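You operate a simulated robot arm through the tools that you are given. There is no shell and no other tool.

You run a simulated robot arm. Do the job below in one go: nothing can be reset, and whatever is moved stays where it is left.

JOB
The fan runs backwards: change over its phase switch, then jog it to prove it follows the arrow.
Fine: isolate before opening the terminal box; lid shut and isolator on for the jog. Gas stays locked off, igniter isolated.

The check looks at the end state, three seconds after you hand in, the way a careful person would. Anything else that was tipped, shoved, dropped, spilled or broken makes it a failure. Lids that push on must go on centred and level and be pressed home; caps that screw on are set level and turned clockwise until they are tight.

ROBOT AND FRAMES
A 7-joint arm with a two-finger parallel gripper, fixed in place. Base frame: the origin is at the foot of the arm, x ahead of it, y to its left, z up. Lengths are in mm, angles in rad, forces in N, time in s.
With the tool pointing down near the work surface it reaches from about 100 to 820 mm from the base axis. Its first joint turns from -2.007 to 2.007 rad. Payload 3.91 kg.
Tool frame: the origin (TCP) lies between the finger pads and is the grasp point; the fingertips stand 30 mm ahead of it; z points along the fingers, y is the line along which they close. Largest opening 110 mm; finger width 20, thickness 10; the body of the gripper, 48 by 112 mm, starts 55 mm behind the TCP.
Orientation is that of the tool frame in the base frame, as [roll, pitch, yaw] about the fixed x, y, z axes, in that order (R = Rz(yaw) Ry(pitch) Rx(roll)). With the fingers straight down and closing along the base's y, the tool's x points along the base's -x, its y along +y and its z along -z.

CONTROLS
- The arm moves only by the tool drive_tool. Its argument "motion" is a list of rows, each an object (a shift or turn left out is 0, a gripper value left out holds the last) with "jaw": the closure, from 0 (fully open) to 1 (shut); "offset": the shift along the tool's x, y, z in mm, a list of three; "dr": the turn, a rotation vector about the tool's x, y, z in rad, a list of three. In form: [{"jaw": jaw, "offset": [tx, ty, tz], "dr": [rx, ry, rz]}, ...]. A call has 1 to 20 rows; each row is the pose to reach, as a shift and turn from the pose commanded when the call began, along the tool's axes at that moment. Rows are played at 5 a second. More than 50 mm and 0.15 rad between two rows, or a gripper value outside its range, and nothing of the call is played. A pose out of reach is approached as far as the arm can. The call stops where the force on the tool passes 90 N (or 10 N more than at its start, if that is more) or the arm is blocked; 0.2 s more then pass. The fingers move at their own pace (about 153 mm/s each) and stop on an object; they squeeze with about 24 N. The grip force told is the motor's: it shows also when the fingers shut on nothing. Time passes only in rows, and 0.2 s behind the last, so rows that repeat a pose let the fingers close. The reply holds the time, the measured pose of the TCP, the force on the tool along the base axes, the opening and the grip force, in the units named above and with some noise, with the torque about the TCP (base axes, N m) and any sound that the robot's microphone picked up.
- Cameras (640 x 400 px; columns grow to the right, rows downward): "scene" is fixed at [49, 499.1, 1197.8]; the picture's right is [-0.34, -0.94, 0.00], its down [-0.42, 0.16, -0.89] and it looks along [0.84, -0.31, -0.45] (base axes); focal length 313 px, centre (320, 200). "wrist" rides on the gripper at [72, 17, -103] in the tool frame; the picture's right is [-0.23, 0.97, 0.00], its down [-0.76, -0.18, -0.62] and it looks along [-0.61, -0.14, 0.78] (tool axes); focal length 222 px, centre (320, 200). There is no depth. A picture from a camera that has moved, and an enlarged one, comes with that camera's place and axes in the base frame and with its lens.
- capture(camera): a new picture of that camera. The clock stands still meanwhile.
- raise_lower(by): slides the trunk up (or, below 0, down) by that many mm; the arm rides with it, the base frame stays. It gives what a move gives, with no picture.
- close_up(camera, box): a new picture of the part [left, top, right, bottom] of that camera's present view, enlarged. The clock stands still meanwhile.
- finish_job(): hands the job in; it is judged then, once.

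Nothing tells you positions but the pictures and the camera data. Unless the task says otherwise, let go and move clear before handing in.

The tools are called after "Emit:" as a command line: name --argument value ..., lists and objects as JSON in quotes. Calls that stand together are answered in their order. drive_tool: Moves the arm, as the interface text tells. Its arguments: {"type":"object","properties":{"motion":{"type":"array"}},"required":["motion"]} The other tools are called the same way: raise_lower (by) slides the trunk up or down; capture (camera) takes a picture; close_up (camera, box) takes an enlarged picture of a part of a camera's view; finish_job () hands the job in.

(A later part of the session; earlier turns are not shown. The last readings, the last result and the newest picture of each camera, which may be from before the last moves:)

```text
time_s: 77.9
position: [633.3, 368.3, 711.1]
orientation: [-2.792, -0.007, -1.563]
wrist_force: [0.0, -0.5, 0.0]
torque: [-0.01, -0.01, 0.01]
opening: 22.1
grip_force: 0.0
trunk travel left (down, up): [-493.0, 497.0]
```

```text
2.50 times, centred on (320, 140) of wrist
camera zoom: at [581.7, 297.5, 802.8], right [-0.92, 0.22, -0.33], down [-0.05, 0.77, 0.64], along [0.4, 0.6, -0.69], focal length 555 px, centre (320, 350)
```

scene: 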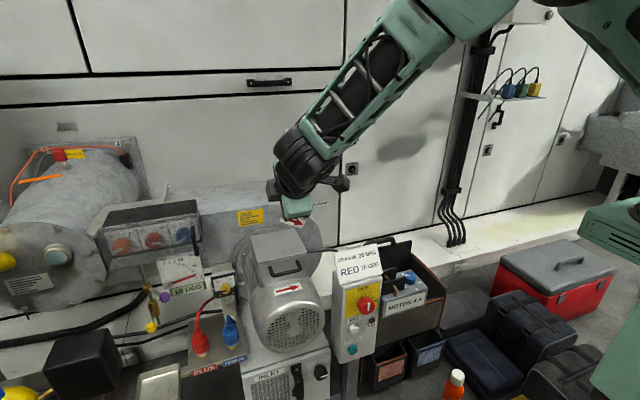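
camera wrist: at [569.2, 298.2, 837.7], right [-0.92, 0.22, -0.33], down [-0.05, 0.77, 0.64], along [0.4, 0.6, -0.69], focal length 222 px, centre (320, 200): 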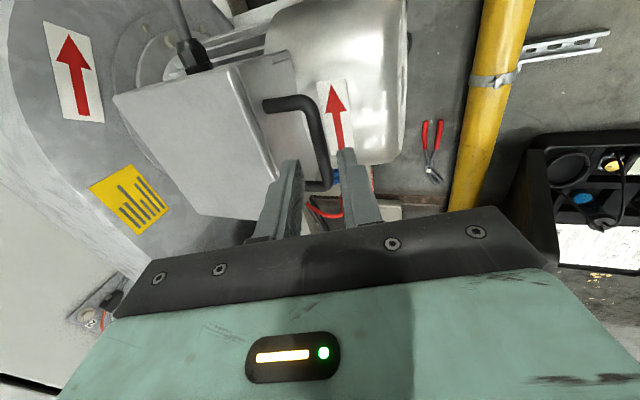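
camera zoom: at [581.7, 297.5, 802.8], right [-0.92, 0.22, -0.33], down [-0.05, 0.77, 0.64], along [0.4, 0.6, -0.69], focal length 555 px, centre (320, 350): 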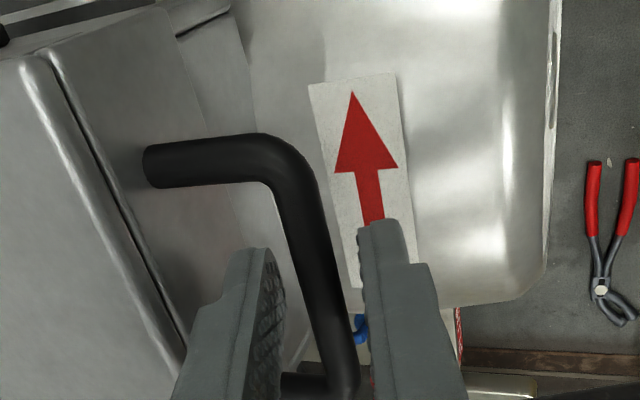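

Emit:
drive_tool --motion '[{"jaw": 1}, {"jaw": 1}, {"jaw": 1}, {"jaw": 1}]'

Emit:
close_up --camera "wrist" --box '[192, 60, 448, 220]'

```text
time_s: 78.9
position: [632.2, 370.2, 711.1]
orientation: [-2.794, -0.009, -1.562]
wrist_force: [-4.9, -1.2, -2.0]
torque: [0.13, 0.09, -0.41]
opening: 9.5
grip_force: 44.7
trunk travel left (down, up): [-493.0, 497.0]
```

```text
2.50 times, centred on (320, 140) of wrist
camera zoom: at [581.3, 297.5, 802.9], right [-0.92, 0.22, -0.33], down [-0.05, 0.77, 0.64], along [0.4, 0.6, -0.69], focal length 555 px, centre (320, 350)
```

zoom: 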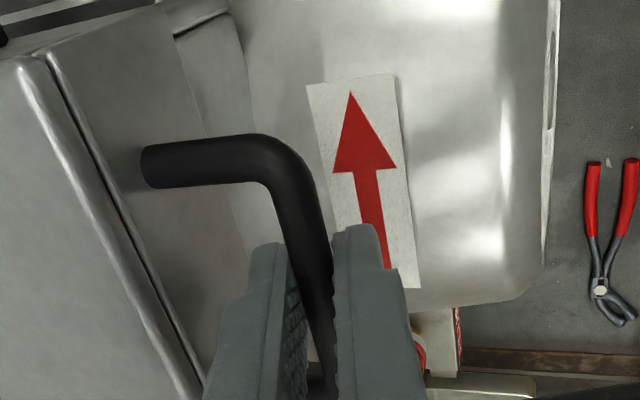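

The bar is gripped at about (637, 697.5). I'll open the lid along the computed hinge arc, tilting gradually, in stages.

Emit:
drive_tool --motion '[{"offset": [0, -3.5, -11.2], "dr": [0.022, 0, 0]}, {"offset": [0, -7.1, -22.5], "dr": [0.045, 0, 0]}, {"offset": [0, -12.2, -33], "dr": [0.067, 0, 0]}, {"offset": [0, -17.4, -43.4], "dr": [0.09, 0, 0]}, {"offset": [0, -24, -53], "dr": [0.112, 0, 0]}, {"offset": [0, -30.9, -62.6], "dr": [0.135, 0, 0]}, {"offset": [0, -39, -71], "dr": [0.157, 0, 0]}, {"offset": [0, -46.9, -79.3], "dr": [0.18, 0, 0]}]'

Emit:
close_up --camera "scene" --box '[220, 190, 380, 310]'

Emit:
capture --camera "wrist"

```text
time_s: 80.7
position: [652.2, 371.0, 799.6]
orientation: [-2.611, -0.01, -1.567]
wrist_force: [5.1, -16.4, -4.4]
torque: [0.06, 0.04, -0.33]
opening: 9.4
grip_force: 44.9
trunk travel left (down, up): [-493.0, 497.0]
```

```text
3.33 times, centred on (300, 250) of scene
camera zoom: at [49.0, 499.1, 1197.8], right [-0.34, -0.94, 0.0], down [-0.42, 0.16, -0.89], along [0.84, -0.31, -0.45], focal length 1043 px, centre (387, 33)
```

zoom: 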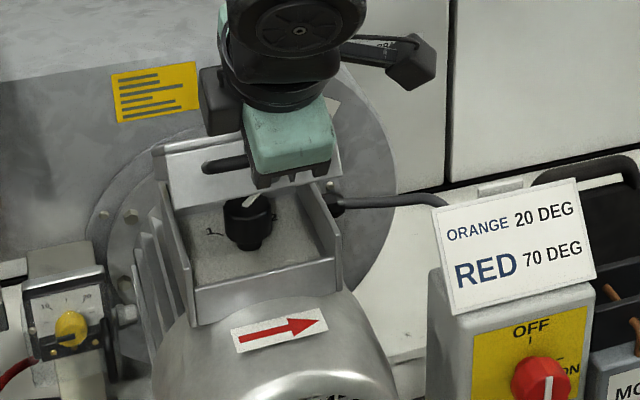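

```text
taken
camera wrist: at [584.6, 298.2, 882.2], right [-0.84, 0.22, -0.49], down [-0.16, 0.77, 0.62], along [0.51, 0.6, -0.61], focal length 222 px, centre (320, 200)
```

wrist: 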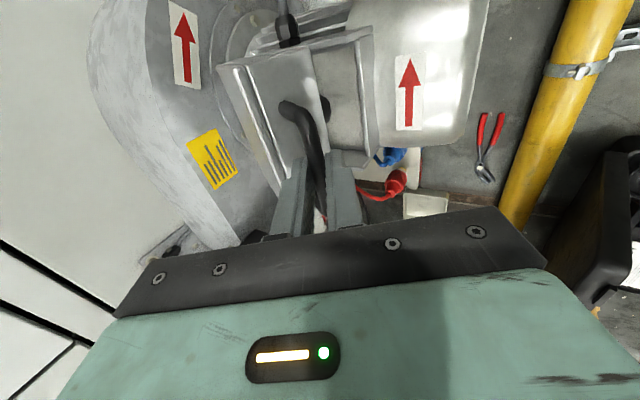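

The lid opens smoothly and I can see a rotary changeover switch inside. I'll continue along the arc.

Emit:
drive_tool --motion '[{"offset": [0, -10.3, -5.5], "dr": [0.022, 0, 0]}, {"offset": [0, -20.7, -10.6], "dr": [0.045, 0, 0]}, {"offset": [0, -31.5, -14.4], "dr": [0.067, 0, 0]}, {"offset": [0, -42.7, -17.8], "dr": [0.09, 0, 0]}, {"offset": [0, -54, -19.8], "dr": [0.112, 0, 0]}, {"offset": [0, -65.5, -21.3], "dr": [0.135, 0, 0]}, {"offset": [0, -77, -21.7], "dr": [0.157, 0, 0]}, {"offset": [0, -88.7, -21.5], "dr": [0.18, 0, 0]}, {"offset": [0, -100.2, -20], "dr": [0.202, 0, 0]}, {"offset": [0, -111.7, -18], "dr": [0.225, 0, 0]}]'

Emit:
close_up --camera "scene" --box '[220, 170, 380, 290]'

```text
time_s: 82.9
position: [736.6, 371.8, 872.2]
orientation: [-2.388, -0.008, -1.562]
wrist_force: [1.5, -9.2, -8.8]
torque: [-0.26, 0.16, -0.75]
opening: 9.5
grip_force: 44.8
trunk travel left (down, up): [-493.0, 497.0]
```

```text
3.33 times, centred on (300, 230) of scene
camera zoom: at [49.0, 499.1, 1197.8], right [-0.34, -0.94, 0.0], down [-0.42, 0.16, -0.89], along [0.84, -0.31, -0.45], focal length 1043 px, centre (387, 100)
```

zoom: 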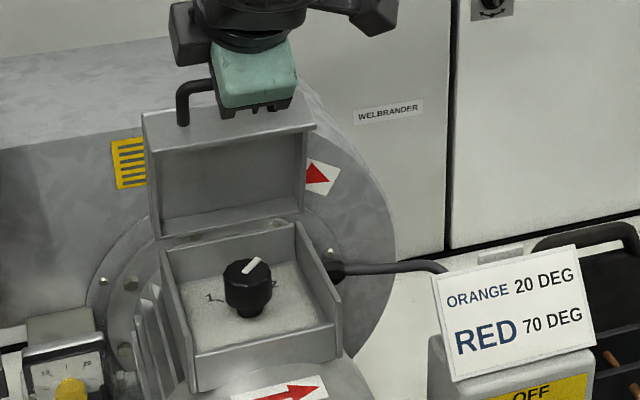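

Emit:
drive_tool --motion '[{"offset": [0, -10, 5.5], "dr": [0.022, 0, 0]}, {"offset": [0, -19.9, 11.7], "dr": [0.045, 0, 0]}, {"offset": [0, -29, 19], "dr": [0.067, 0, 0]}, {"offset": [0, -37.9, 26.6], "dr": [0.09, 0, 0]}]'

Emit:
close_up --camera "scene" --box '[220, 170, 380, 290]'

```text
time_s: 83.9
position: [784.2, 372.4, 879.9]
orientation: [-2.3, -0.006, -1.565]
wrist_force: [-1.2, -12.3, -9.8]
torque: [0.07, 0.23, -0.51]
opening: 9.5
grip_force: 45.5
trunk travel left (down, up): [-493.0, 497.0]
```

```text
3.33 times, centred on (300, 230) of scene
camera zoom: at [49.0, 499.1, 1197.8], right [-0.34, -0.94, 0.0], down [-0.42, 0.16, -0.89], along [0.84, -0.31, -0.45], focal length 1043 px, centre (387, 100)
```

zoom: 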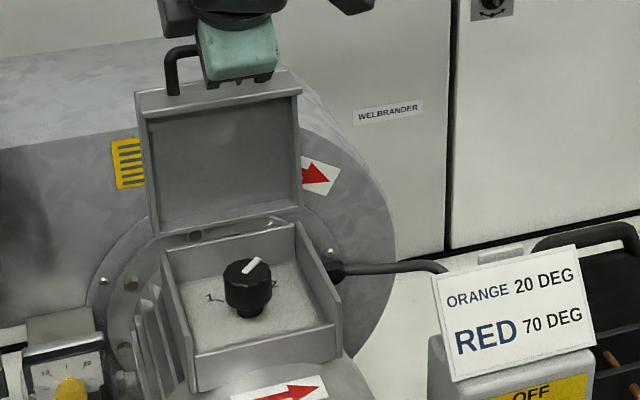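

Emit:
drive_tool --motion '[{"offset": [0, -7, 9.3], "dr": [0.022, 0, 0]}, {"offset": [0, -14.1, 18.7], "dr": [0.045, 0, 0]}, {"offset": [0, -19.6, 29], "dr": [0.067, 0, 0]}, {"offset": [0, -25.1, 39.4], "dr": [0.09, 0, 0]}]'

Emit:
close_up --camera "scene" --box '[220, 170, 380, 290]'

```text
time_s: 84.9
position: [824.0, 378.8, 867.5]
orientation: [-2.217, -0.004, -1.556]
wrist_force: [-49.2, -4.7, -18.9]
torque: [0.35, 0.69, -0.43]
opening: 9.8
grip_force: 45.0
trunk travel left (down, up): [-493.0, 497.0]
```

```text
3.33 times, centred on (300, 230) of scene
camera zoom: at [49.0, 499.1, 1197.8], right [-0.34, -0.94, 0.0], down [-0.42, 0.16, -0.89], along [0.84, -0.31, -0.45], focal length 1043 px, centre (387, 100)
```

zoom: 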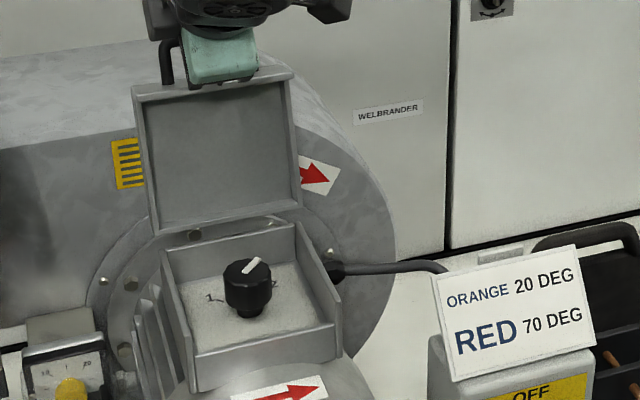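

The lid has reached its stop past vertical. I'll relax slightly, release the bar, and see whether it stays open.

Emit:
drive_tool --motion '[{"offset": [0, 2.8, -5.4]}, {"offset": [0, 2.8, -5.4]}]'

Emit:
drive_tool --motion '[{"jaw": 0.75}, {"jaw": 0.75}, {"jaw": 0.75}]'

Emit:
close_up --camera "scene" --box '[220, 170, 380, 290]'

Emit:
capture --camera "wrist"

```text
time_s: 85.5
position: [823.2, 378.5, 868.6]
orientation: [-2.215, -0.005, -1.557]
wrist_force: [-7.7, 24.6, -34.7]
torque: [0.81, 0.41, 0.07]
opening: 9.9
grip_force: 45.5
trunk travel left (down, up): [-493.0, 497.0]
```

```text
time_s: 86.3
position: [823.8, 372.6, 874.7]
orientation: [-2.205, -0.007, -1.563]
wrist_force: [-0.5, 0.0, -0.3]
torque: [0.01, -0.03, 0.0]
opening: 27.5
grip_force: 0.0
trunk travel left (down, up): [-493.0, 497.0]
```

```text
3.33 times, centred on (300, 230) of scene
camera zoom: at [49.0, 499.1, 1197.8], right [-0.34, -0.94, 0.0], down [-0.42, 0.16, -0.89], along [0.84, -0.31, -0.45], focal length 1043 px, centre (387, 100)
```

zoom: 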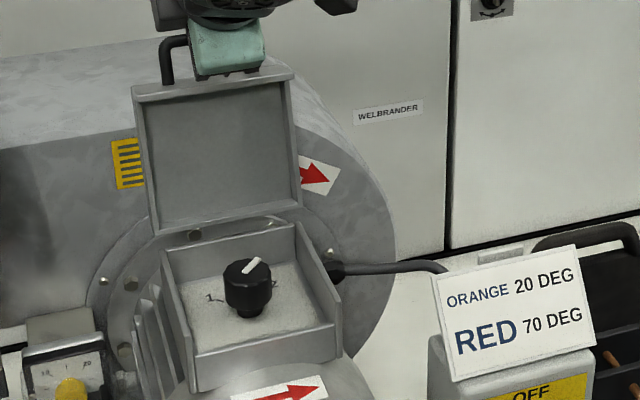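

```text
taken
camera wrist: at [730.9, 299.5, 923.2], right [-0.58, 0.22, -0.79], down [-0.4, 0.76, 0.51], along [0.71, 0.61, -0.35], focal length 222 px, centre (320, 200)
```

wrist: 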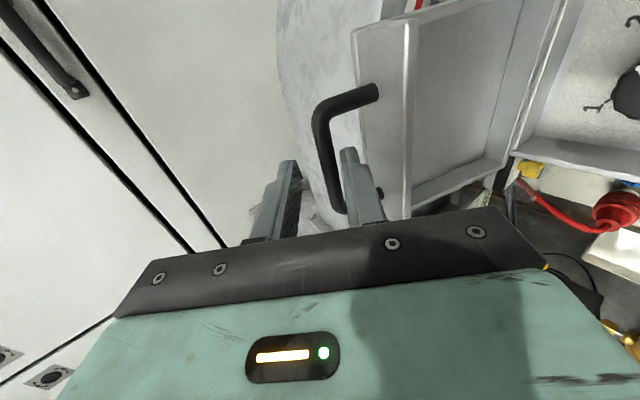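

The lid stays open by itself. I'll withdraw and look down into the box at the switch.

Emit:
drive_tool --motion '[{"offset": [0, 0, -25]}, {"offset": [0, 0, -50]}, {"offset": [0, 0, -90]}, {"offset": [0, 0, -130]}]'

Emit:
capture --camera "wrist"

Emit:
close_up --camera "scene" --box '[250, 210, 330, 270]'

```text
time_s: 87.3
position: [718.0, 373.7, 949.6]
orientation: [-2.208, -0.01, -1.562]
wrist_force: [-0.1, 0.0, -0.6]
torque: [-0.03, 0.0, 0.02]
opening: 27.3
grip_force: 0.1
trunk travel left (down, up): [-493.0, 497.0]
```

```text
taken
camera wrist: at [624.9, 299.9, 999.3], right [-0.58, 0.22, -0.78], down [-0.4, 0.76, 0.51], along [0.71, 0.61, -0.36], focal length 222 px, centre (320, 200)
```

wrist: 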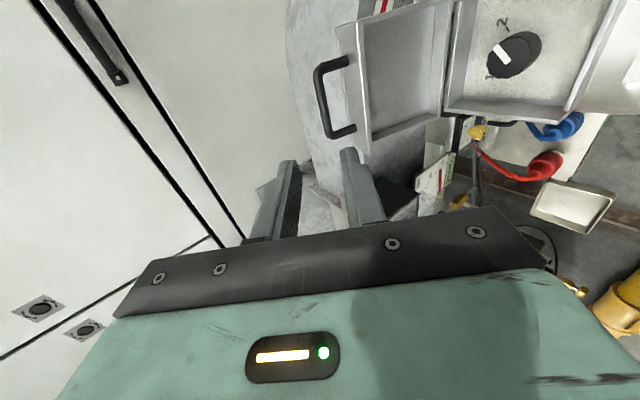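

```text
6.67 times, centred on (290, 240) of scene
camera zoom: at [49.0, 499.1, 1197.8], right [-0.34, -0.94, 0.0], down [-0.42, 0.16, -0.89], along [0.84, -0.31, -0.45], focal length 2085 px, centre (520, -67)
```

zoom: 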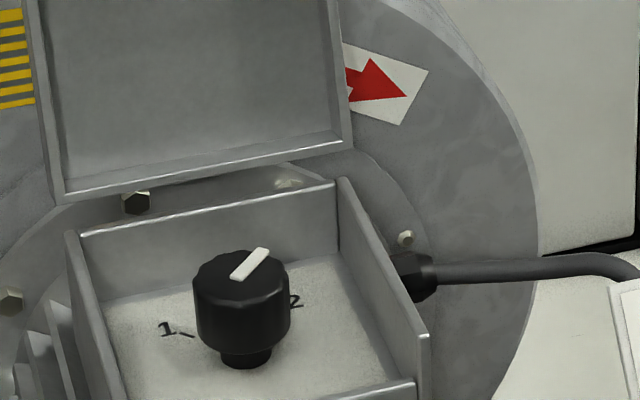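

Emit:
drive_tool --motion '[{"offset": [1, 3, -2], "dr": [-0.134, 0, 0]}, {"offset": [1, 6, -3], "dr": [-0.268, 0, 0]}, {"offset": [2, 9, -5], "dr": [-0.402, 0, 0]}, {"offset": [2, 12, -6], "dr": [-0.536, 0, 0]}, {"offset": [3, 15, -8], "dr": [-0.67, 0, 0]}, {"offset": [3, 17, -9], "dr": [-0.804, 0, 0]}, {"offset": [4, 20, -10], "dr": [-0.937, 0, 0]}, {"offset": [4, 20, -10], "dr": [-0.937, 0, 0]}]'

Emit:
capture --camera "wrist"

Emit:
close_up --camera "wrist" --box '[210, 30, 370, 130]'

```text
time_s: 89.1
position: [698.2, 368.4, 941.7]
orientation: [3.136, -0.006, -1.564]
wrist_force: [0.9, 0.2, 0.4]
torque: [-0.01, 0.02, -0.03]
opening: 27.6
grip_force: 0.1
trunk travel left (down, up): [-493.0, 497.0]
```

```text
taken
camera wrist: at [682.4, 296.5, 1044.5], right [-0.98, 0.22, 0.0], down [0.17, 0.77, 0.62], along [0.13, 0.6, -0.79], focal length 222 px, centre (320, 200)
```

wrist: 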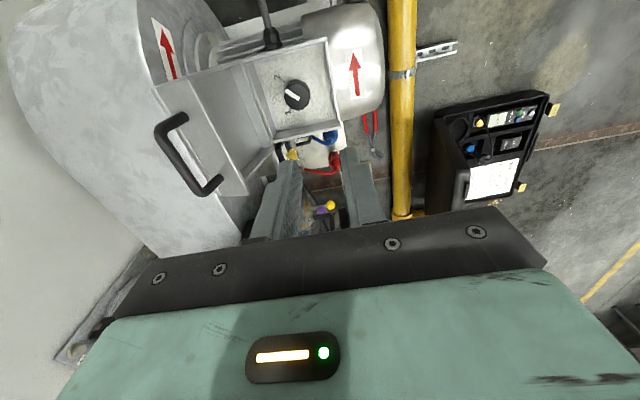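

```text
4.00 times, centred on (290, 80) of wrist
camera zoom: at [682.4, 296.5, 1044.5], right [-0.98, 0.22, 0.0], down [0.17, 0.77, 0.62], along [0.13, 0.6, -0.79], focal length 888 px, centre (440, 680)
```

zoom: 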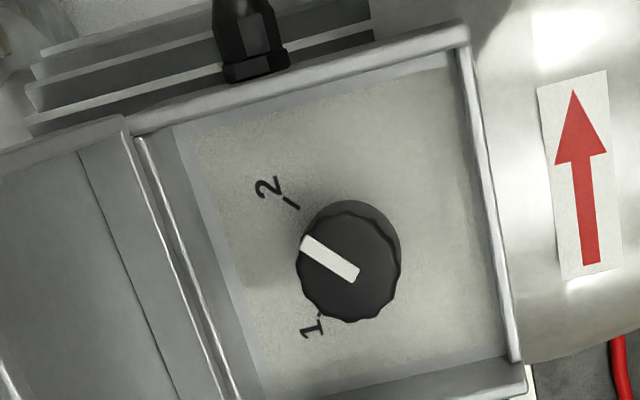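

Inside the box the changeover switch has marks 1 and 2, and the pointer is at 2. So it must go to 1, which is 90° anticlockwise seen from above. The knob is about 39 mm across with its top at (732, 369, 699). I'll pre-rotate the gripper and move over it.

Emit:
drive_tool --motion '[{"jaw": 0.44, "dr": [0, 0, 0.147]}, {"dr": [0, 0, 0.294]}, {"dr": [0, 0, 0.441]}, {"dr": [0, 0, 0.588]}, {"dr": [0, 0, 0.735]}, {"dr": [0, 0, 0.882]}, {"dr": [0, 0, 1.029]}, {"dr": [0, 0, 1.176]}, {"dr": [0, 0, 1.323]}, {"dr": [0, 0, 1.47]}, {"dr": [0, 0, 1.617]}, {"dr": [0, 0, 1.764]}, {"dr": [0, 0, 1.911]}, {"dr": [0, 0, 2.058]}, {"dr": [0, 0, 2.205]}, {"dr": [0, 0, 2.356]}]'

Emit:
capture --camera "wrist"

Emit:
close_up --camera "scene" --box '[250, 210, 330, 270]'

```text
refused: row 16 steps farther than a row can; nothing moved
```

```text
taken
camera wrist: at [682.4, 296.5, 1044.5], right [-0.98, 0.22, 0.0], down [0.17, 0.77, 0.62], along [0.13, 0.6, -0.79], focal length 222 px, centre (320, 200)
```

wrist: 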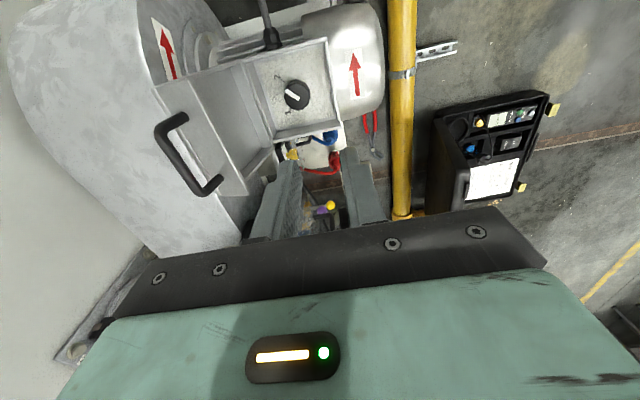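

```text
6.67 times, centred on (290, 240) of scene
camera zoom: at [49.0, 499.1, 1197.8], right [-0.34, -0.94, 0.0], down [-0.42, 0.16, -0.89], along [0.84, -0.31, -0.45], focal length 2085 px, centre (520, -67)
```

zoom: 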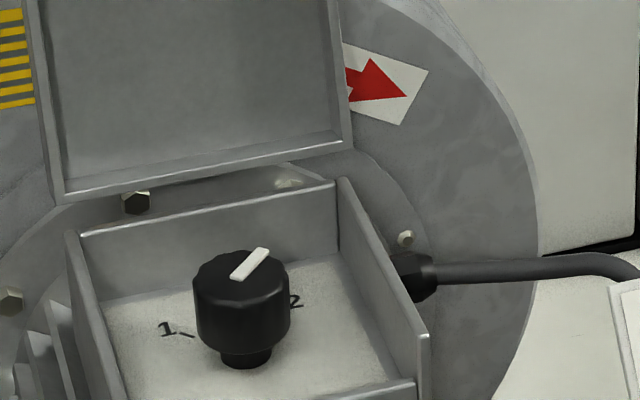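

Emit:
drive_tool --motion '[{"jaw": 0.44, "dr": [0, 0, 0.147]}, {"dr": [0, 0, 0.294]}, {"dr": [0, 0, 0.441]}, {"dr": [0, 0, 0.588]}, {"dr": [0, 0, 0.735]}, {"dr": [0, 0, 0.882]}, {"dr": [0, 0, 1.029]}, {"dr": [0, 0, 1.176]}, {"dr": [0, 0, 1.323]}, {"dr": [0, 0, 1.47]}, {"dr": [0, 0, 1.617]}, {"dr": [0, 0, 1.764]}, {"dr": [0, 0, 1.911]}, {"dr": [0, 0, 2.058]}, {"dr": [0, 0, 2.205]}, {"dr": [0, 0, 2.35]}]'

Emit:
capture --camera "wrist"

Emit:
close_up --camera "wrist" --box '[250, 80, 410, 180]'

```text
time_s: 92.5
position: [699.6, 368.1, 940.7]
orientation: [-3.134, 0.004, 2.367]
wrist_force: [-0.2, 0.2, 0.9]
torque: [-0.01, -0.01, 0.02]
opening: 61.5
grip_force: 0.1
trunk travel left (down, up): [-493.0, 497.0]
```

```text
taken
camera wrist: at [659.5, 431.4, 1043.6], right [0.84, 0.54, -0.01], down [0.42, -0.66, 0.63], along [0.33, -0.53, -0.78], focal length 222 px, centre (320, 200)
```

wrist: 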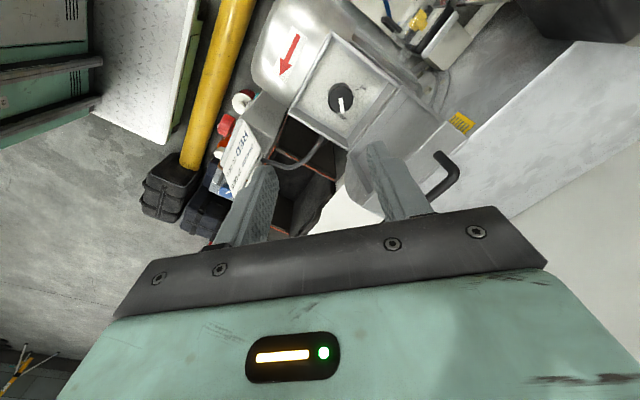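

```text
4.00 times, centred on (330, 130) of wrist
camera zoom: at [659.5, 431.4, 1043.6], right [0.84, 0.54, -0.01], down [0.42, -0.66, 0.63], along [0.33, -0.53, -0.78], focal length 888 px, centre (280, 480)
```

zoom: 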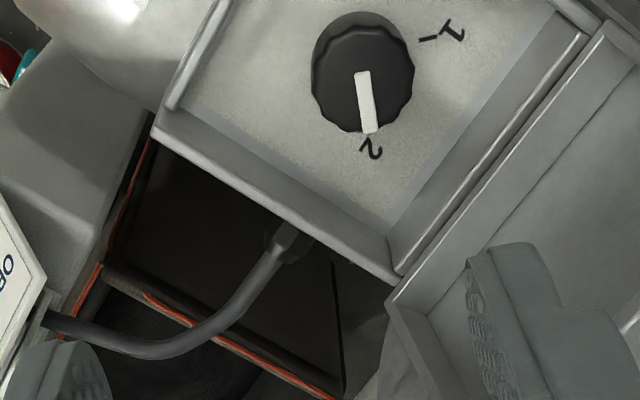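

Emit:
drive_tool --motion '[{"offset": [-10, 12, 0]}, {"offset": [-21.1, 24.8, 0]}, {"offset": [-21.1, 24.8, 0]}]'

Emit:
raise_lower --by -170

Emit:
capture --camera "wrist"

Emit:
capture --camera "scene"

```text
time_s: 93.3
position: [714.0, 359.5, 934.4]
orientation: [-3.135, 0.003, 2.367]
wrist_force: [0.4, 0.4, -0.4]
torque: [-0.03, -0.02, 0.0]
opening: 61.7
grip_force: 0.0
out of reach, approached as far as the arm can: row 1, 2, 3
trunk travel left (down, up): [-493.0, 497.0]
```

```text
time_s: 95.2
position: [714.3, 359.1, 764.8]
orientation: [-3.135, 0.003, 2.369]
wrist_force: [0.3, -0.4, -0.3]
torque: [0.03, -0.03, 0.0]
opening: 61.7
grip_force: 0.0
trunk travel left (down, up): [-323.0, 667.0]
```

```text
taken
camera wrist: at [673.5, 422.1, 867.9], right [0.84, 0.54, -0.01], down [0.42, -0.65, 0.63], along [0.33, -0.53, -0.78], focal length 222 px, centre (320, 200)
```

wrist: 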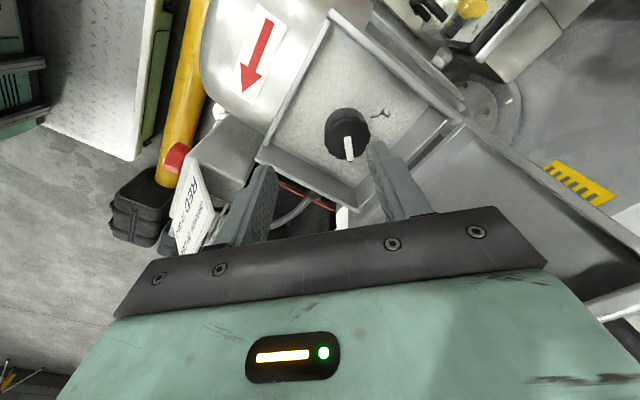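

```text
taken
```

scene: 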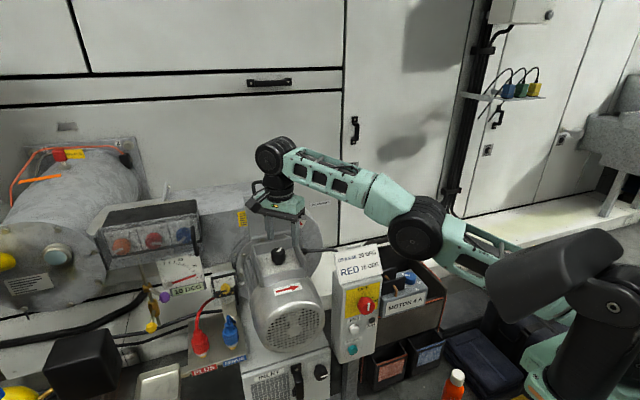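

The knob is slightly beyond reach at this shoulder height. I'll raise the trunk and reach down with the arm instead, so the arm is more level.

Emit:
raise_lower --by 170

Emit:
drive_tool --motion '[{"offset": [0, 0, 30]}, {"offset": [0, 0, 60]}, {"offset": [0, 0, 90]}, {"offset": [0, 0, 120]}, {"offset": [0, 0, 150]}, {"offset": [0, 0, 170]}, {"offset": [0, 0, 170]}]'

Emit:
capture --camera "wrist"

Emit:
capture --camera "scene"

```text
time_s: 97.2
position: [714.8, 358.2, 934.4]
orientation: [-3.136, 0.003, 2.369]
wrist_force: [0.0, 0.2, -0.5]
torque: [0.01, 0.01, 0.02]
opening: 61.4
grip_force: 0.0
trunk travel left (down, up): [-493.0, 497.0]
```

```text
time_s: 98.8
position: [712.0, 358.6, 764.5]
orientation: [-3.135, 0.004, 2.369]
wrist_force: [0.1, 0.3, 0.7]
torque: [-0.04, 0.02, 0.01]
opening: 61.5
grip_force: 0.0
trunk travel left (down, up): [-493.0, 497.0]
```

```text
taken
camera wrist: at [672.5, 421.1, 868.1], right [0.84, 0.54, -0.01], down [0.42, -0.65, 0.63], along [0.33, -0.53, -0.78], focal length 222 px, centre (320, 200)
```

wrist: 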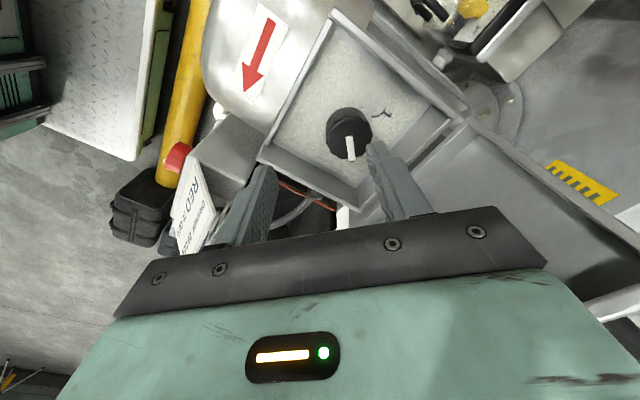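

```text
taken
```

scene: 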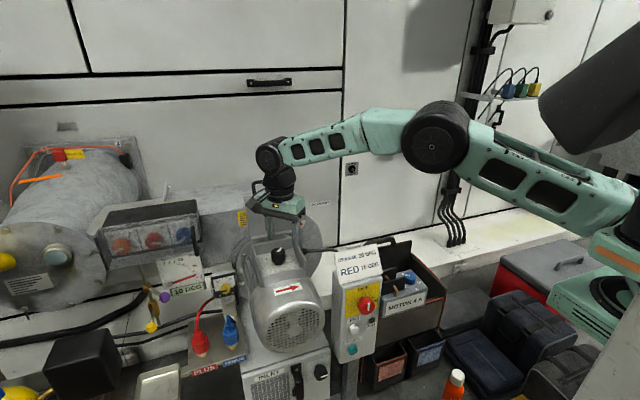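

Emit:
drive_tool --motion '[{"offset": [-3, 11, 0]}, {"offset": [-5.9, 22.6, 0]}, {"offset": [-5.9, 22.6, 0]}]'

Emit:
capture --camera "wrist"

Emit:
close_up --camera "wrist" --box '[240, 90, 400, 190]'

```text
time_s: 99.6
position: [733.7, 369.8, 763.9]
orientation: [-3.135, 0.004, 2.369]
wrist_force: [0.2, -0.4, 0.5]
torque: [0.01, 0.01, -0.01]
opening: 61.6
grip_force: 0.0
trunk travel left (down, up): [-493.0, 497.0]
```

```text
taken
camera wrist: at [692.4, 432.4, 867.5], right [0.84, 0.54, -0.01], down [0.42, -0.65, 0.63], along [0.33, -0.53, -0.78], focal length 222 px, centre (320, 200)
```

wrist: 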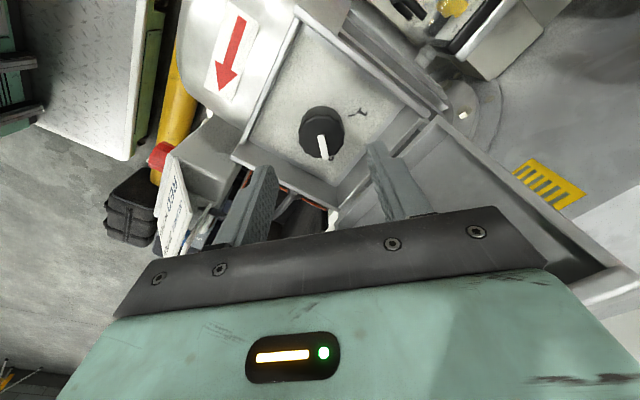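

```text
4.00 times, centred on (320, 140) of wrist
camera zoom: at [692.4, 432.4, 867.5], right [0.84, 0.54, -0.01], down [0.42, -0.65, 0.63], along [0.33, -0.53, -0.78], focal length 888 px, centre (320, 440)
```

zoom: 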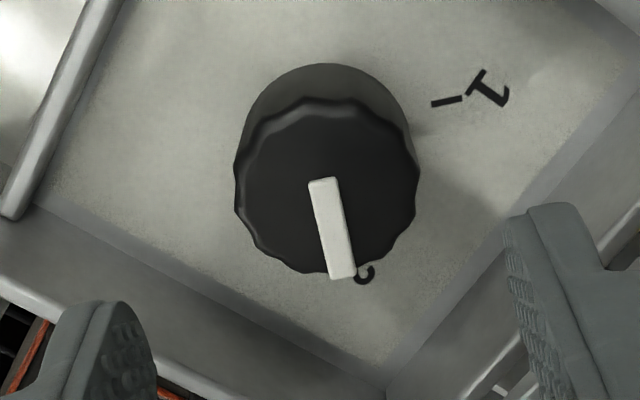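

Emit:
drive_tool --motion '[{"offset": [0, 0, 20]}, {"offset": [0, 0, 40]}, {"offset": [0, 0, 62]}, {"offset": [0, 0, 62]}]'

Emit:
capture --camera "wrist"

Emit:
close_up --camera "scene" --box '[240, 180, 340, 255]'

```text
time_s: 100.6
position: [732.7, 368.1, 701.9]
orientation: [-3.135, 0.002, 2.369]
wrist_force: [-0.7, 0.4, 0.5]
torque: [-0.02, -0.01, 0.01]
opening: 61.6
grip_force: 0.0
trunk travel left (down, up): [-493.0, 497.0]
```

```text
taken
camera wrist: at [691.9, 431.3, 805.5], right [0.84, 0.54, -0.01], down [0.42, -0.65, 0.63], along [0.33, -0.53, -0.78], focal length 222 px, centre (320, 200)
```

wrist: 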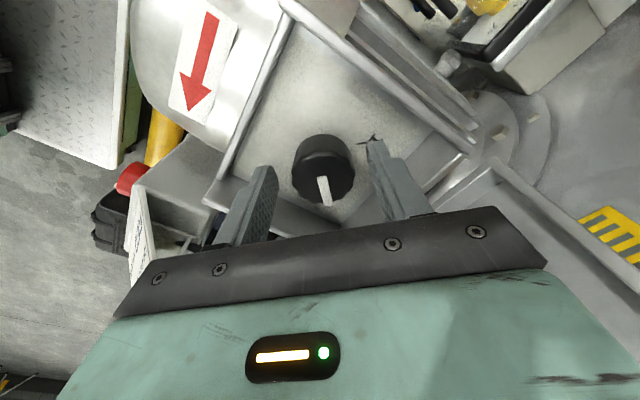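

```text
5.33 times, centred on (290, 218) of scene
camera zoom: at [49.0, 499.1, 1197.8], right [-0.34, -0.94, 0.0], down [-0.42, 0.16, -0.89], along [0.84, -0.31, -0.45], focal length 1668 px, centre (480, 107)
```

zoom: 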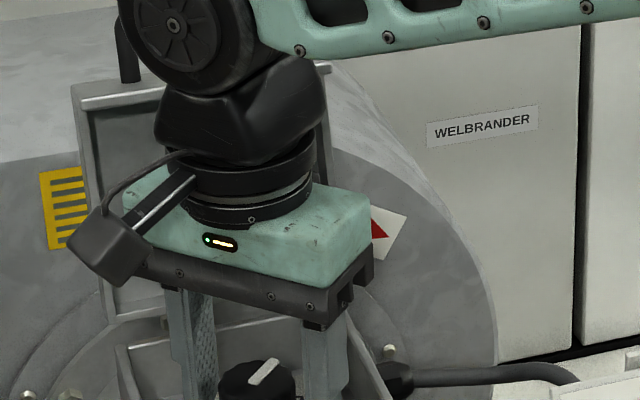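

Emit:
drive_tool --motion '[{"jaw": 1}, {"jaw": 1}, {"jaw": 1}, {"jaw": 1}]'

```text
time_s: 101.6
position: [733.6, 369.2, 701.7]
orientation: [-3.139, 0.003, 2.371]
wrist_force: [19.4, 18.6, -8.3]
torque: [0.78, -0.93, -0.04]
opening: 37.8
grip_force: 44.9
trunk travel left (down, up): [-493.0, 497.0]
```

Emit:
drive_tool --motion '[{"offset": [0, 2, 0]}, {"offset": [0, 2, 0], "dr": [0, 0, -0.13]}, {"offset": [0, 2, 0], "dr": [0, 0, -0.26]}, {"offset": [0, 2, 0], "dr": [0, 0, -0.39]}, {"offset": [0, 2, 0], "dr": [0, 0, -0.52]}, {"offset": [0, 2, 0], "dr": [0, 0, -0.65]}, {"offset": [0, 2, 0], "dr": [0, 0, -0.78]}, {"offset": [0, 2, 0], "dr": [0, 0, -0.91]}, {"offset": [0, 2, 0], "dr": [0, 0, -1.04]}, {"offset": [0, 2, 0], "dr": [0, 0, -1.17]}, {"offset": [0, 2, 0], "dr": [0, 0, -1.3]}, {"offset": [0, 2, 0], "dr": [0, 0, -1.43]}, {"offset": [0, 2, 0], "dr": [0, 0, -1.57]}, {"offset": [0, 2, 0], "dr": [0, 0, -1.58]}]'

Emit:
capture --camera "wrist"

Emit:
close_up --camera "wrist" --box '[240, 110, 400, 210]'

```text
time_s: 104.6
position: [733.9, 371.1, 701.4]
orientation: [-3.14, -0.009, -2.332]
wrist_force: [-10.1, -4.6, 1.5]
torque: [0.05, 1.02, -0.35]
opening: 37.7
grip_force: 44.9
trunk travel left (down, up): [-493.0, 497.0]
```

```text
taken
camera wrist: at [671.7, 330.7, 806.5], right [-0.55, 0.84, 0.0], down [0.66, 0.43, 0.62], along [0.52, 0.34, -0.79], focal length 222 px, centre (320, 200)
```

wrist: 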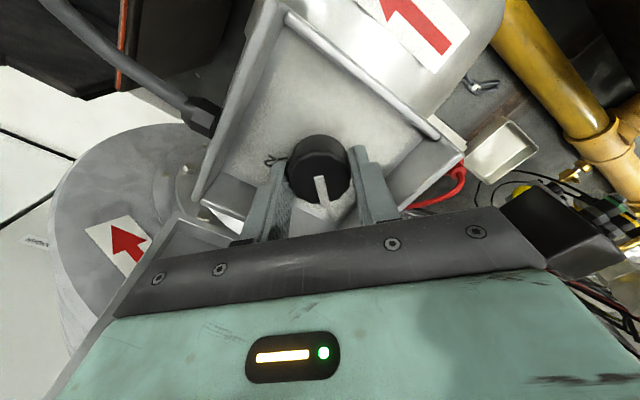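

```text
4.00 times, centred on (320, 160) of wrist
camera zoom: at [671.7, 330.7, 806.5], right [-0.55, 0.84, 0.0], down [0.66, 0.43, 0.62], along [0.52, 0.34, -0.79], focal length 888 px, centre (320, 360)
```

zoom: 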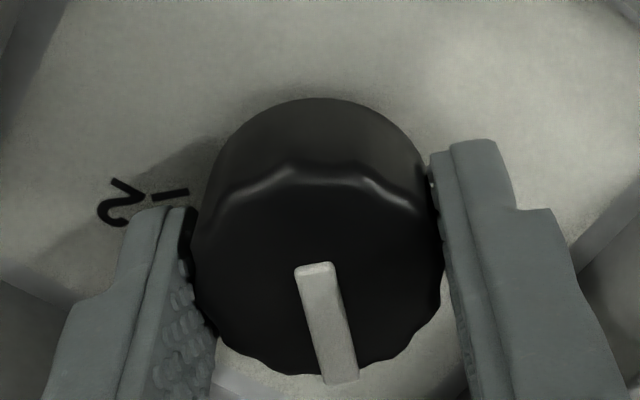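

Emit:
drive_tool --motion '[{"jaw": 0.44}, {"jaw": 0.44}, {"jaw": 0.44}]'

Emit:
drive_tool --motion '[{"offset": [0, 0, -20]}, {"offset": [0, 0, -45]}, {"offset": [0, 0, -80]}]'

Emit:
capture --camera "wrist"

Emit:
close_up --camera "wrist" --box '[240, 80, 400, 180]'

Emit:
close_up --camera "scene" --box '[250, 210, 330, 270]'

```text
time_s: 105.4
position: [735.1, 371.6, 701.3]
orientation: [-3.14, -0.008, -2.333]
wrist_force: [-0.4, -0.7, 0.0]
torque: [0.01, 0.01, -0.02]
opening: 61.3
grip_force: 0.0
trunk travel left (down, up): [-493.0, 497.0]
```

```text
time_s: 106.2
position: [735.7, 370.3, 782.7]
orientation: [-3.137, -0.008, -2.333]
wrist_force: [0.5, 0.2, -0.1]
torque: [-0.02, 0.02, 0.01]
opening: 61.6
grip_force: 0.0
trunk travel left (down, up): [-493.0, 497.0]
```

```text
taken
camera wrist: at [672.4, 330.5, 887.4], right [-0.55, 0.84, 0.0], down [0.66, 0.43, 0.62], along [0.52, 0.33, -0.79], focal length 222 px, centre (320, 200)
```

wrist: 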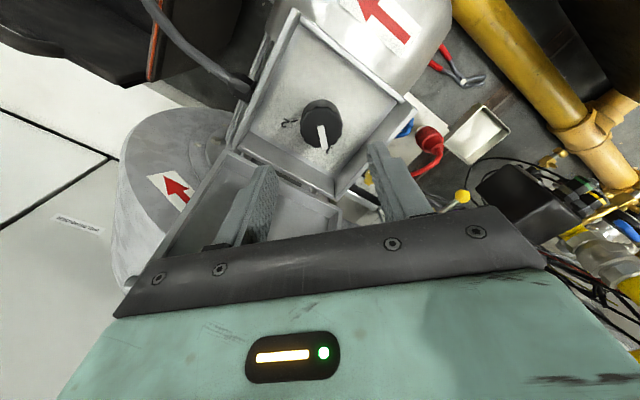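

```text
4.00 times, centred on (320, 130) of wrist
camera zoom: at [672.4, 330.5, 887.4], right [-0.55, 0.84, 0.0], down [0.66, 0.43, 0.62], along [0.52, 0.33, -0.79], focal length 888 px, centre (320, 480)
```

zoom: 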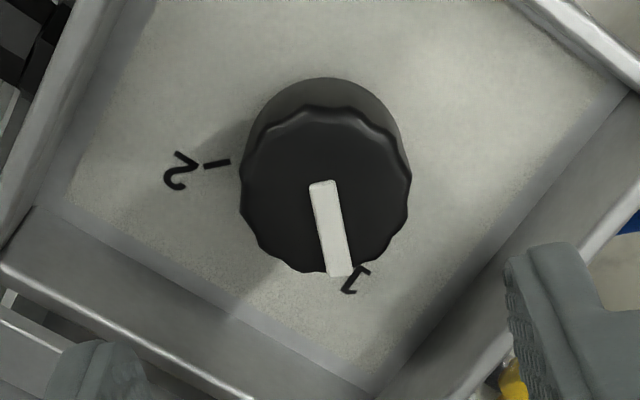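

```text
6.67 times, centred on (290, 240) of scene
camera zoom: at [49.0, 499.1, 1197.8], right [-0.34, -0.94, 0.0], down [-0.42, 0.16, -0.89], along [0.84, -0.31, -0.45], focal length 2085 px, centre (520, -67)
```

zoom: 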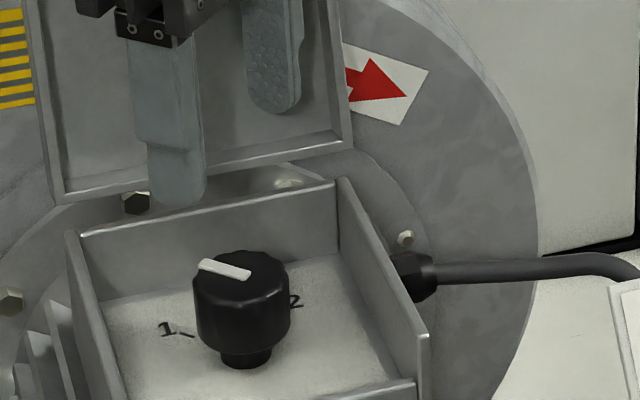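

The pointer now sits on 1, the same way it sat on 2 before. Next I'll go back above, return to the tilted pose, and grip the lid handle to close it.

Emit:
drive_tool --motion '[{"jaw": 0.75, "offset": [4, 4, -27], "dr": [0, 0, -0.127]}, {"offset": [8, 8, -54], "dr": [0, 0, -0.254]}, {"offset": [13, 12, -80], "dr": [0, 0, -0.381]}, {"offset": [17, 16, -107], "dr": [0, 0, -0.508]}, {"offset": [21, 20, -134], "dr": [0, 0, -0.635]}, {"offset": [25.6, 23.9, -158], "dr": [0, 0, -0.762]}, {"offset": [25.6, 23.9, -158], "dr": [0, 0, -0.762]}]'

Emit:
capture --camera "wrist"

```text
time_s: 107.8
position: [698.8, 369.9, 941.5]
orientation: [3.137, -0.007, -1.57]
wrist_force: [0.0, -0.3, -0.5]
torque: [0.01, 0.01, 0.01]
opening: 27.6
grip_force: 0.1
trunk travel left (down, up): [-493.0, 497.0]
```

```text
taken
camera wrist: at [682.4, 298.5, 1045.1], right [-0.97, 0.23, 0.0], down [0.18, 0.77, 0.62], along [0.14, 0.6, -0.79], focal length 222 px, centre (320, 200)
```

wrist: 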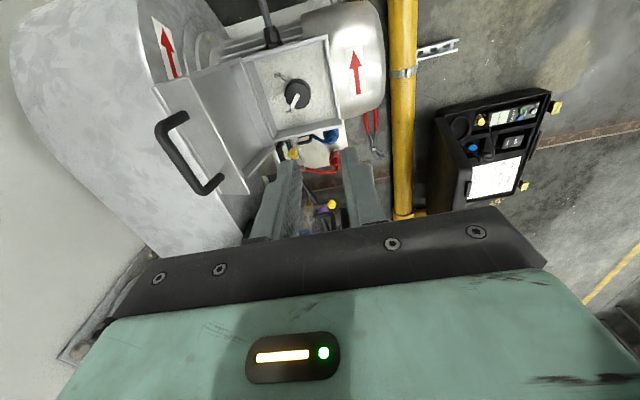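

Emit:
close_up --camera "wrist" --box '[210, 30, 370, 130]'

Emit:
drive_tool --motion '[{"offset": [0, -4, -6], "dr": [0.13, 0, 0]}, {"offset": [0, -8, -8], "dr": [0.26, 0, 0]}, {"offset": [0, -12, -8], "dr": [0.39, 0, 0]}, {"offset": [0, -16, -8], "dr": [0.52, 0, 0]}, {"offset": [0, -20, -8], "dr": [0.65, 0, 0]}, {"offset": [0, -24, -8], "dr": [0.78, 0, 0]}, {"offset": [0, -30, -8], "dr": [0.9, 0, 0]}, {"offset": [0, -30, -8], "dr": [0.9, 0, 0]}]'

Emit:
capture --camera "wrist"

```text
4.00 times, centred on (290, 80) of wrist
camera zoom: at [682.4, 298.5, 1045.1], right [-0.97, 0.23, 0.0], down [0.18, 0.77, 0.62], along [0.14, 0.6, -0.79], focal length 888 px, centre (440, 680)
```

zoom: 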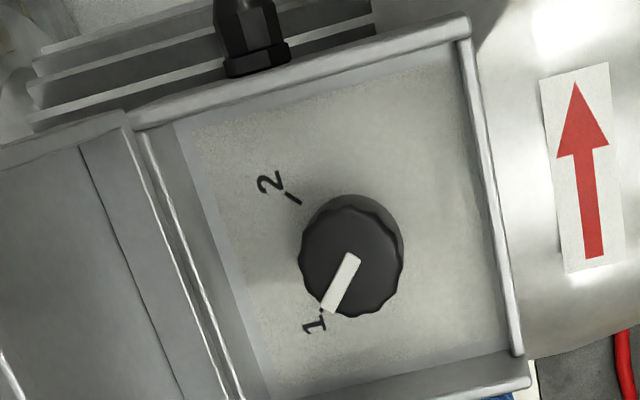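

```text
time_s: 109.6
position: [731.2, 369.9, 946.9]
orientation: [-2.243, -0.008, -1.574]
wrist_force: [0.4, -0.1, 0.6]
torque: [0.0, 0.05, -0.02]
opening: 27.6
grip_force: 0.1
trunk travel left (down, up): [-493.0, 497.0]
```

```text
taken
camera wrist: at [638.8, 297.6, 1000.2], right [-0.61, 0.22, -0.76], down [-0.38, 0.77, 0.52], along [0.7, 0.6, -0.38], focal length 222 px, centre (320, 200)
```

wrist: 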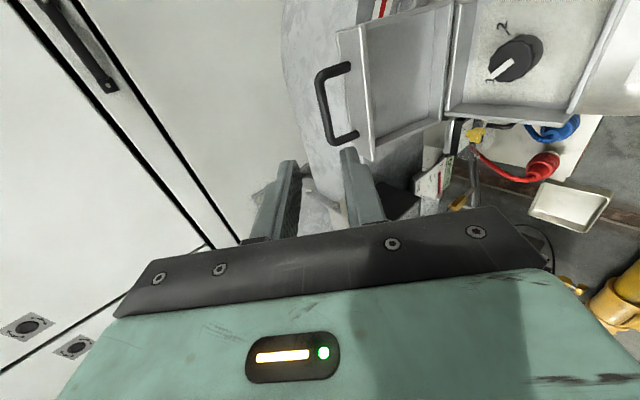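

Emit:
drive_tool --motion '[{"offset": [0, 5, 20]}, {"offset": [0, 5, 40]}, {"offset": [0, 5, 60]}, {"offset": [0, 5, 70]}, {"offset": [0, 5, 70]}]'

Emit:
close_up --camera "wrist" --box '[192, 60, 448, 220]'

```text
time_s: 110.8
position: [782.0, 368.5, 901.9]
orientation: [-2.246, -0.008, -1.573]
wrist_force: [0.1, 0.3, -1.0]
torque: [-0.03, -0.01, -0.01]
opening: 27.5
grip_force: 0.0
trunk travel left (down, up): [-493.0, 497.0]
```

```text
2.50 times, centred on (320, 140) of wrist
camera zoom: at [689.5, 297.2, 953.3], right [-0.61, 0.22, -0.76], down [-0.38, 0.77, 0.52], along [0.7, 0.6, -0.38], focal length 555 px, centre (320, 350)
```

zoom: 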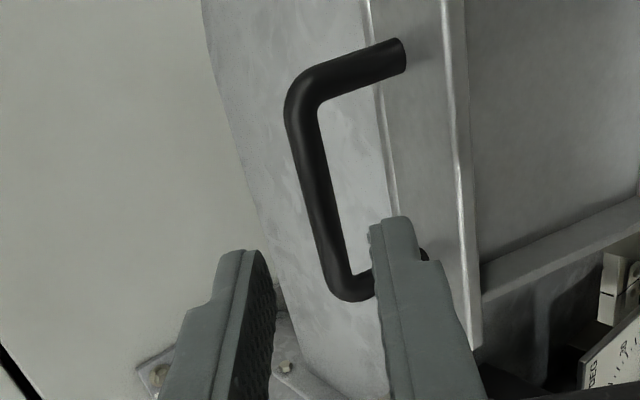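

Emit:
drive_tool --motion '[{"offset": [0, 0, 15]}, {"offset": [0, 0, 30]}, {"offset": [0, 0, 40]}, {"offset": [0, 0, 40]}]'

Emit:
drive_tool --motion '[{"jaw": 1}, {"jaw": 1}, {"jaw": 1}]'

Emit:
close_up --camera "wrist" --box '[192, 60, 448, 220]'

```text
time_s: 111.8
position: [812.9, 370.0, 875.8]
orientation: [-2.243, -0.007, -1.573]
wrist_force: [0.6, -0.5, 0.4]
torque: [0.02, 0.01, 0.0]
opening: 27.4
grip_force: 0.0
trunk travel left (down, up): [-493.0, 497.0]
```

```text
time_s: 112.6
position: [813.1, 369.5, 876.3]
orientation: [-2.246, -0.006, -1.572]
wrist_force: [-1.2, -0.6, -1.2]
torque: [0.26, 0.03, -0.02]
opening: 9.7
grip_force: 44.9
trunk travel left (down, up): [-493.0, 497.0]
```

```text
2.50 times, centred on (320, 140) of wrist
camera zoom: at [720.7, 298.0, 928.3], right [-0.61, 0.22, -0.76], down [-0.38, 0.77, 0.52], along [0.7, 0.6, -0.38], focal length 555 px, centre (320, 350)
```

zoom: 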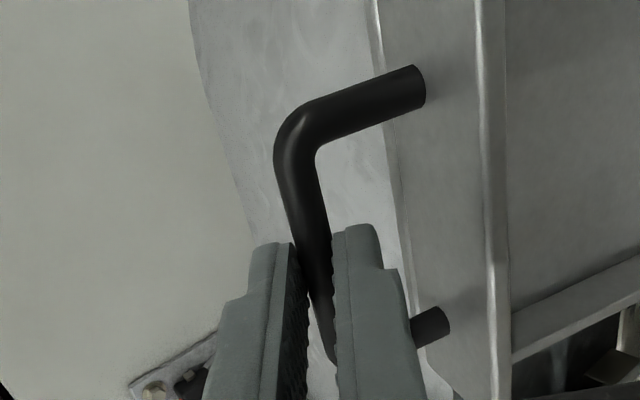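

Emit:
drive_tool --motion '[{"offset": [0, 3, -6.9], "dr": [-0.007, 0, 0]}, {"offset": [0, 9.5, -16.6], "dr": [-0.03, 0, 0]}, {"offset": [0, 16.1, -26.3], "dr": [-0.052, 0, 0]}, {"offset": [0, 23.9, -35.2], "dr": [-0.075, 0, 0]}, {"offset": [0, 31.8, -43.6], "dr": [-0.097, 0, 0]}, {"offset": [0, 40.7, -51], "dr": [-0.12, 0, 0]}, {"offset": [0, 49.8, -58], "dr": [-0.142, 0, 0]}, {"offset": [0, 59.8, -64], "dr": [-0.165, 0, 0]}, {"offset": [0, 70, -69.4], "dr": [-0.187, 0, 0]}, {"offset": [0, 80.8, -73.8], "dr": [-0.21, 0, 0]}, {"offset": [0, 91.7, -77.7], "dr": [-0.232, 0, 0]}, {"offset": [0, 103, -80.3], "dr": [-0.255, 0, 0]}, {"offset": [0, 114.2, -82.4], "dr": [-0.277, 0, 0]}]'

Emit:
close_up --camera "scene" --box '[220, 170, 380, 290]'

```text
time_s: 115.4
position: [675.3, 370.2, 837.1]
orientation: [-2.523, -0.008, -1.572]
wrist_force: [-16.9, 1.9, 15.7]
torque: [-0.23, 0.09, -0.35]
opening: 9.5
grip_force: 44.6
trunk travel left (down, up): [-493.0, 497.0]
```

```text
3.33 times, centred on (300, 230) of scene
camera zoom: at [49.0, 499.1, 1197.8], right [-0.34, -0.94, 0.0], down [-0.42, 0.16, -0.89], along [0.84, -0.31, -0.45], focal length 1043 px, centre (387, 100)
```

zoom: 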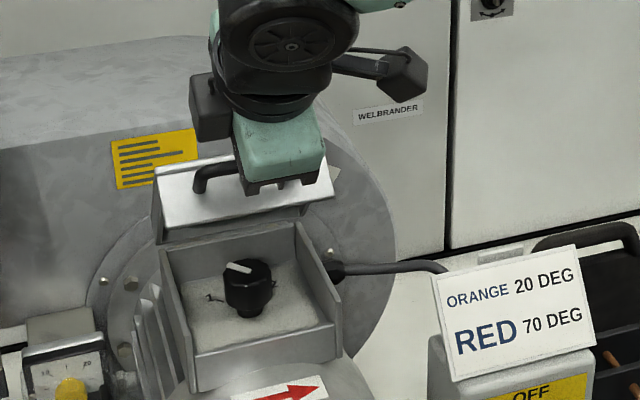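

Emit:
drive_tool --motion '[{"offset": [0, 11.3, 2.4], "dr": [-0.022, 0, 0]}, {"offset": [0, 22.6, 5.2], "dr": [-0.045, 0, 0]}, {"offset": [0, 33.4, 9.3], "dr": [-0.067, 0, 0]}, {"offset": [0, 44.1, 13.9], "dr": [-0.09, 0, 0]}, {"offset": [0, 54.2, 19.5], "dr": [-0.112, 0, 0]}, {"offset": [0, 64.1, 25.7], "dr": [-0.135, 0, 0]}, {"offset": [0, 73.3, 33], "dr": [-0.157, 0, 0]}, {"offset": [0, 82.2, 40.5], "dr": [-0.18, 0, 0]}, {"offset": [0, 90, 49.2], "dr": [-0.202, 0, 0]}, {"offset": [0, 97.8, 57.9], "dr": [-0.225, 0, 0]}]'

Emit:
close_up --camera "scene" --box '[220, 170, 380, 290]'

```text
time_s: 117.6
position: [631.5, 369.7, 733.8]
orientation: [-2.745, -0.006, -1.573]
wrist_force: [-1.6, 10.6, -1.2]
torque: [-0.07, 0.0, -0.08]
opening: 9.3
grip_force: 45.1
trunk travel left (down, up): [-493.0, 497.0]
```

```text
3.33 times, centred on (300, 230) of scene
camera zoom: at [49.0, 499.1, 1197.8], right [-0.34, -0.94, 0.0], down [-0.42, 0.16, -0.89], along [0.84, -0.31, -0.45], focal length 1043 px, centre (387, 100)
```

zoom: 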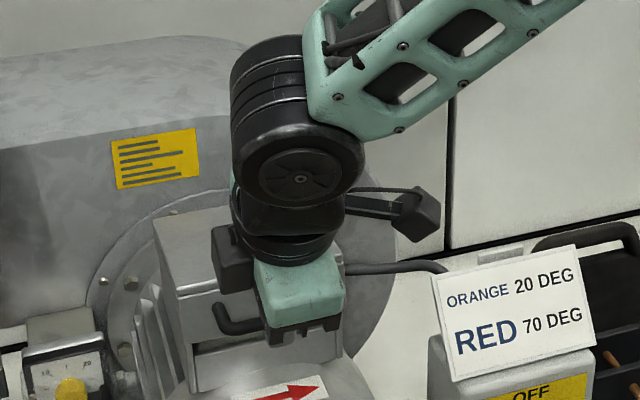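

Emit:
drive_tool --motion '[{"offset": [0, 4, 11], "dr": [-0.022, 0, 0]}, {"offset": [0, 8.1, 22.2], "dr": [-0.045, 0, 0]}, {"offset": [0, 9.1, 25], "dr": [-0.045, 0, 0]}, {"offset": [0, 9.1, 25], "dr": [-0.045, 0, 0]}]'

Emit:
close_up --camera "scene" --box '[220, 190, 340, 280]'

Emit:
close_up --camera "wrist" --box '[192, 20, 448, 180]'

```text
time_s: 118.6
position: [632.4, 369.3, 709.8]
orientation: [-2.789, -0.006, -1.572]
wrist_force: [-8.8, -0.6, 27.1]
torque: [0.0, -0.06, -0.04]
opening: 9.5
grip_force: 44.6
trunk travel left (down, up): [-493.0, 497.0]
```

```text
4.44 times, centred on (280, 235) of scene
camera zoom: at [49.0, 499.1, 1197.8], right [-0.34, -0.94, 0.0], down [-0.42, 0.16, -0.89], along [0.84, -0.31, -0.45], focal length 1390 px, centre (498, 44)
```

zoom: 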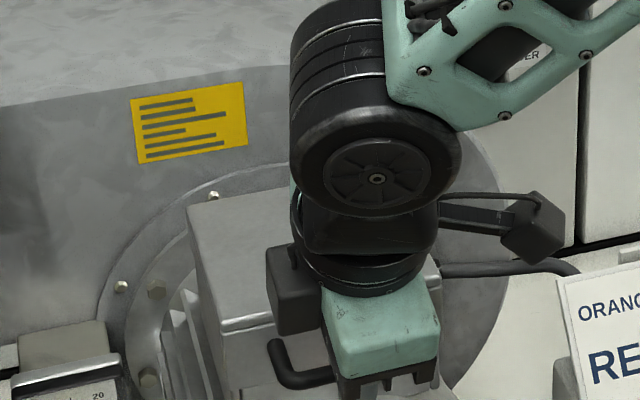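

```text
2.50 times, centred on (320, 100) of wrist
camera zoom: at [580.1, 297.1, 801.9], right [-0.91, 0.23, -0.34], down [-0.05, 0.76, 0.64], along [0.4, 0.6, -0.69], focal length 555 px, centre (320, 450)
```

zoom: 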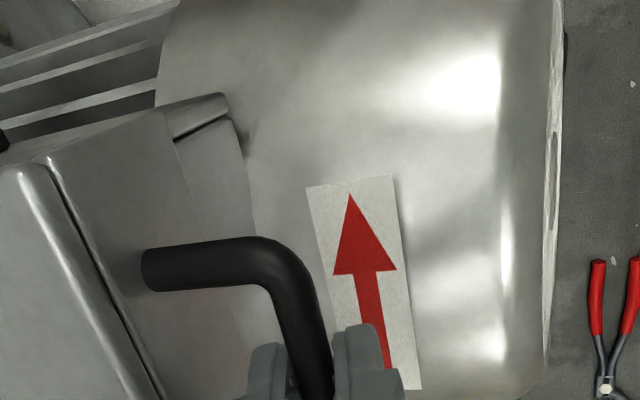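

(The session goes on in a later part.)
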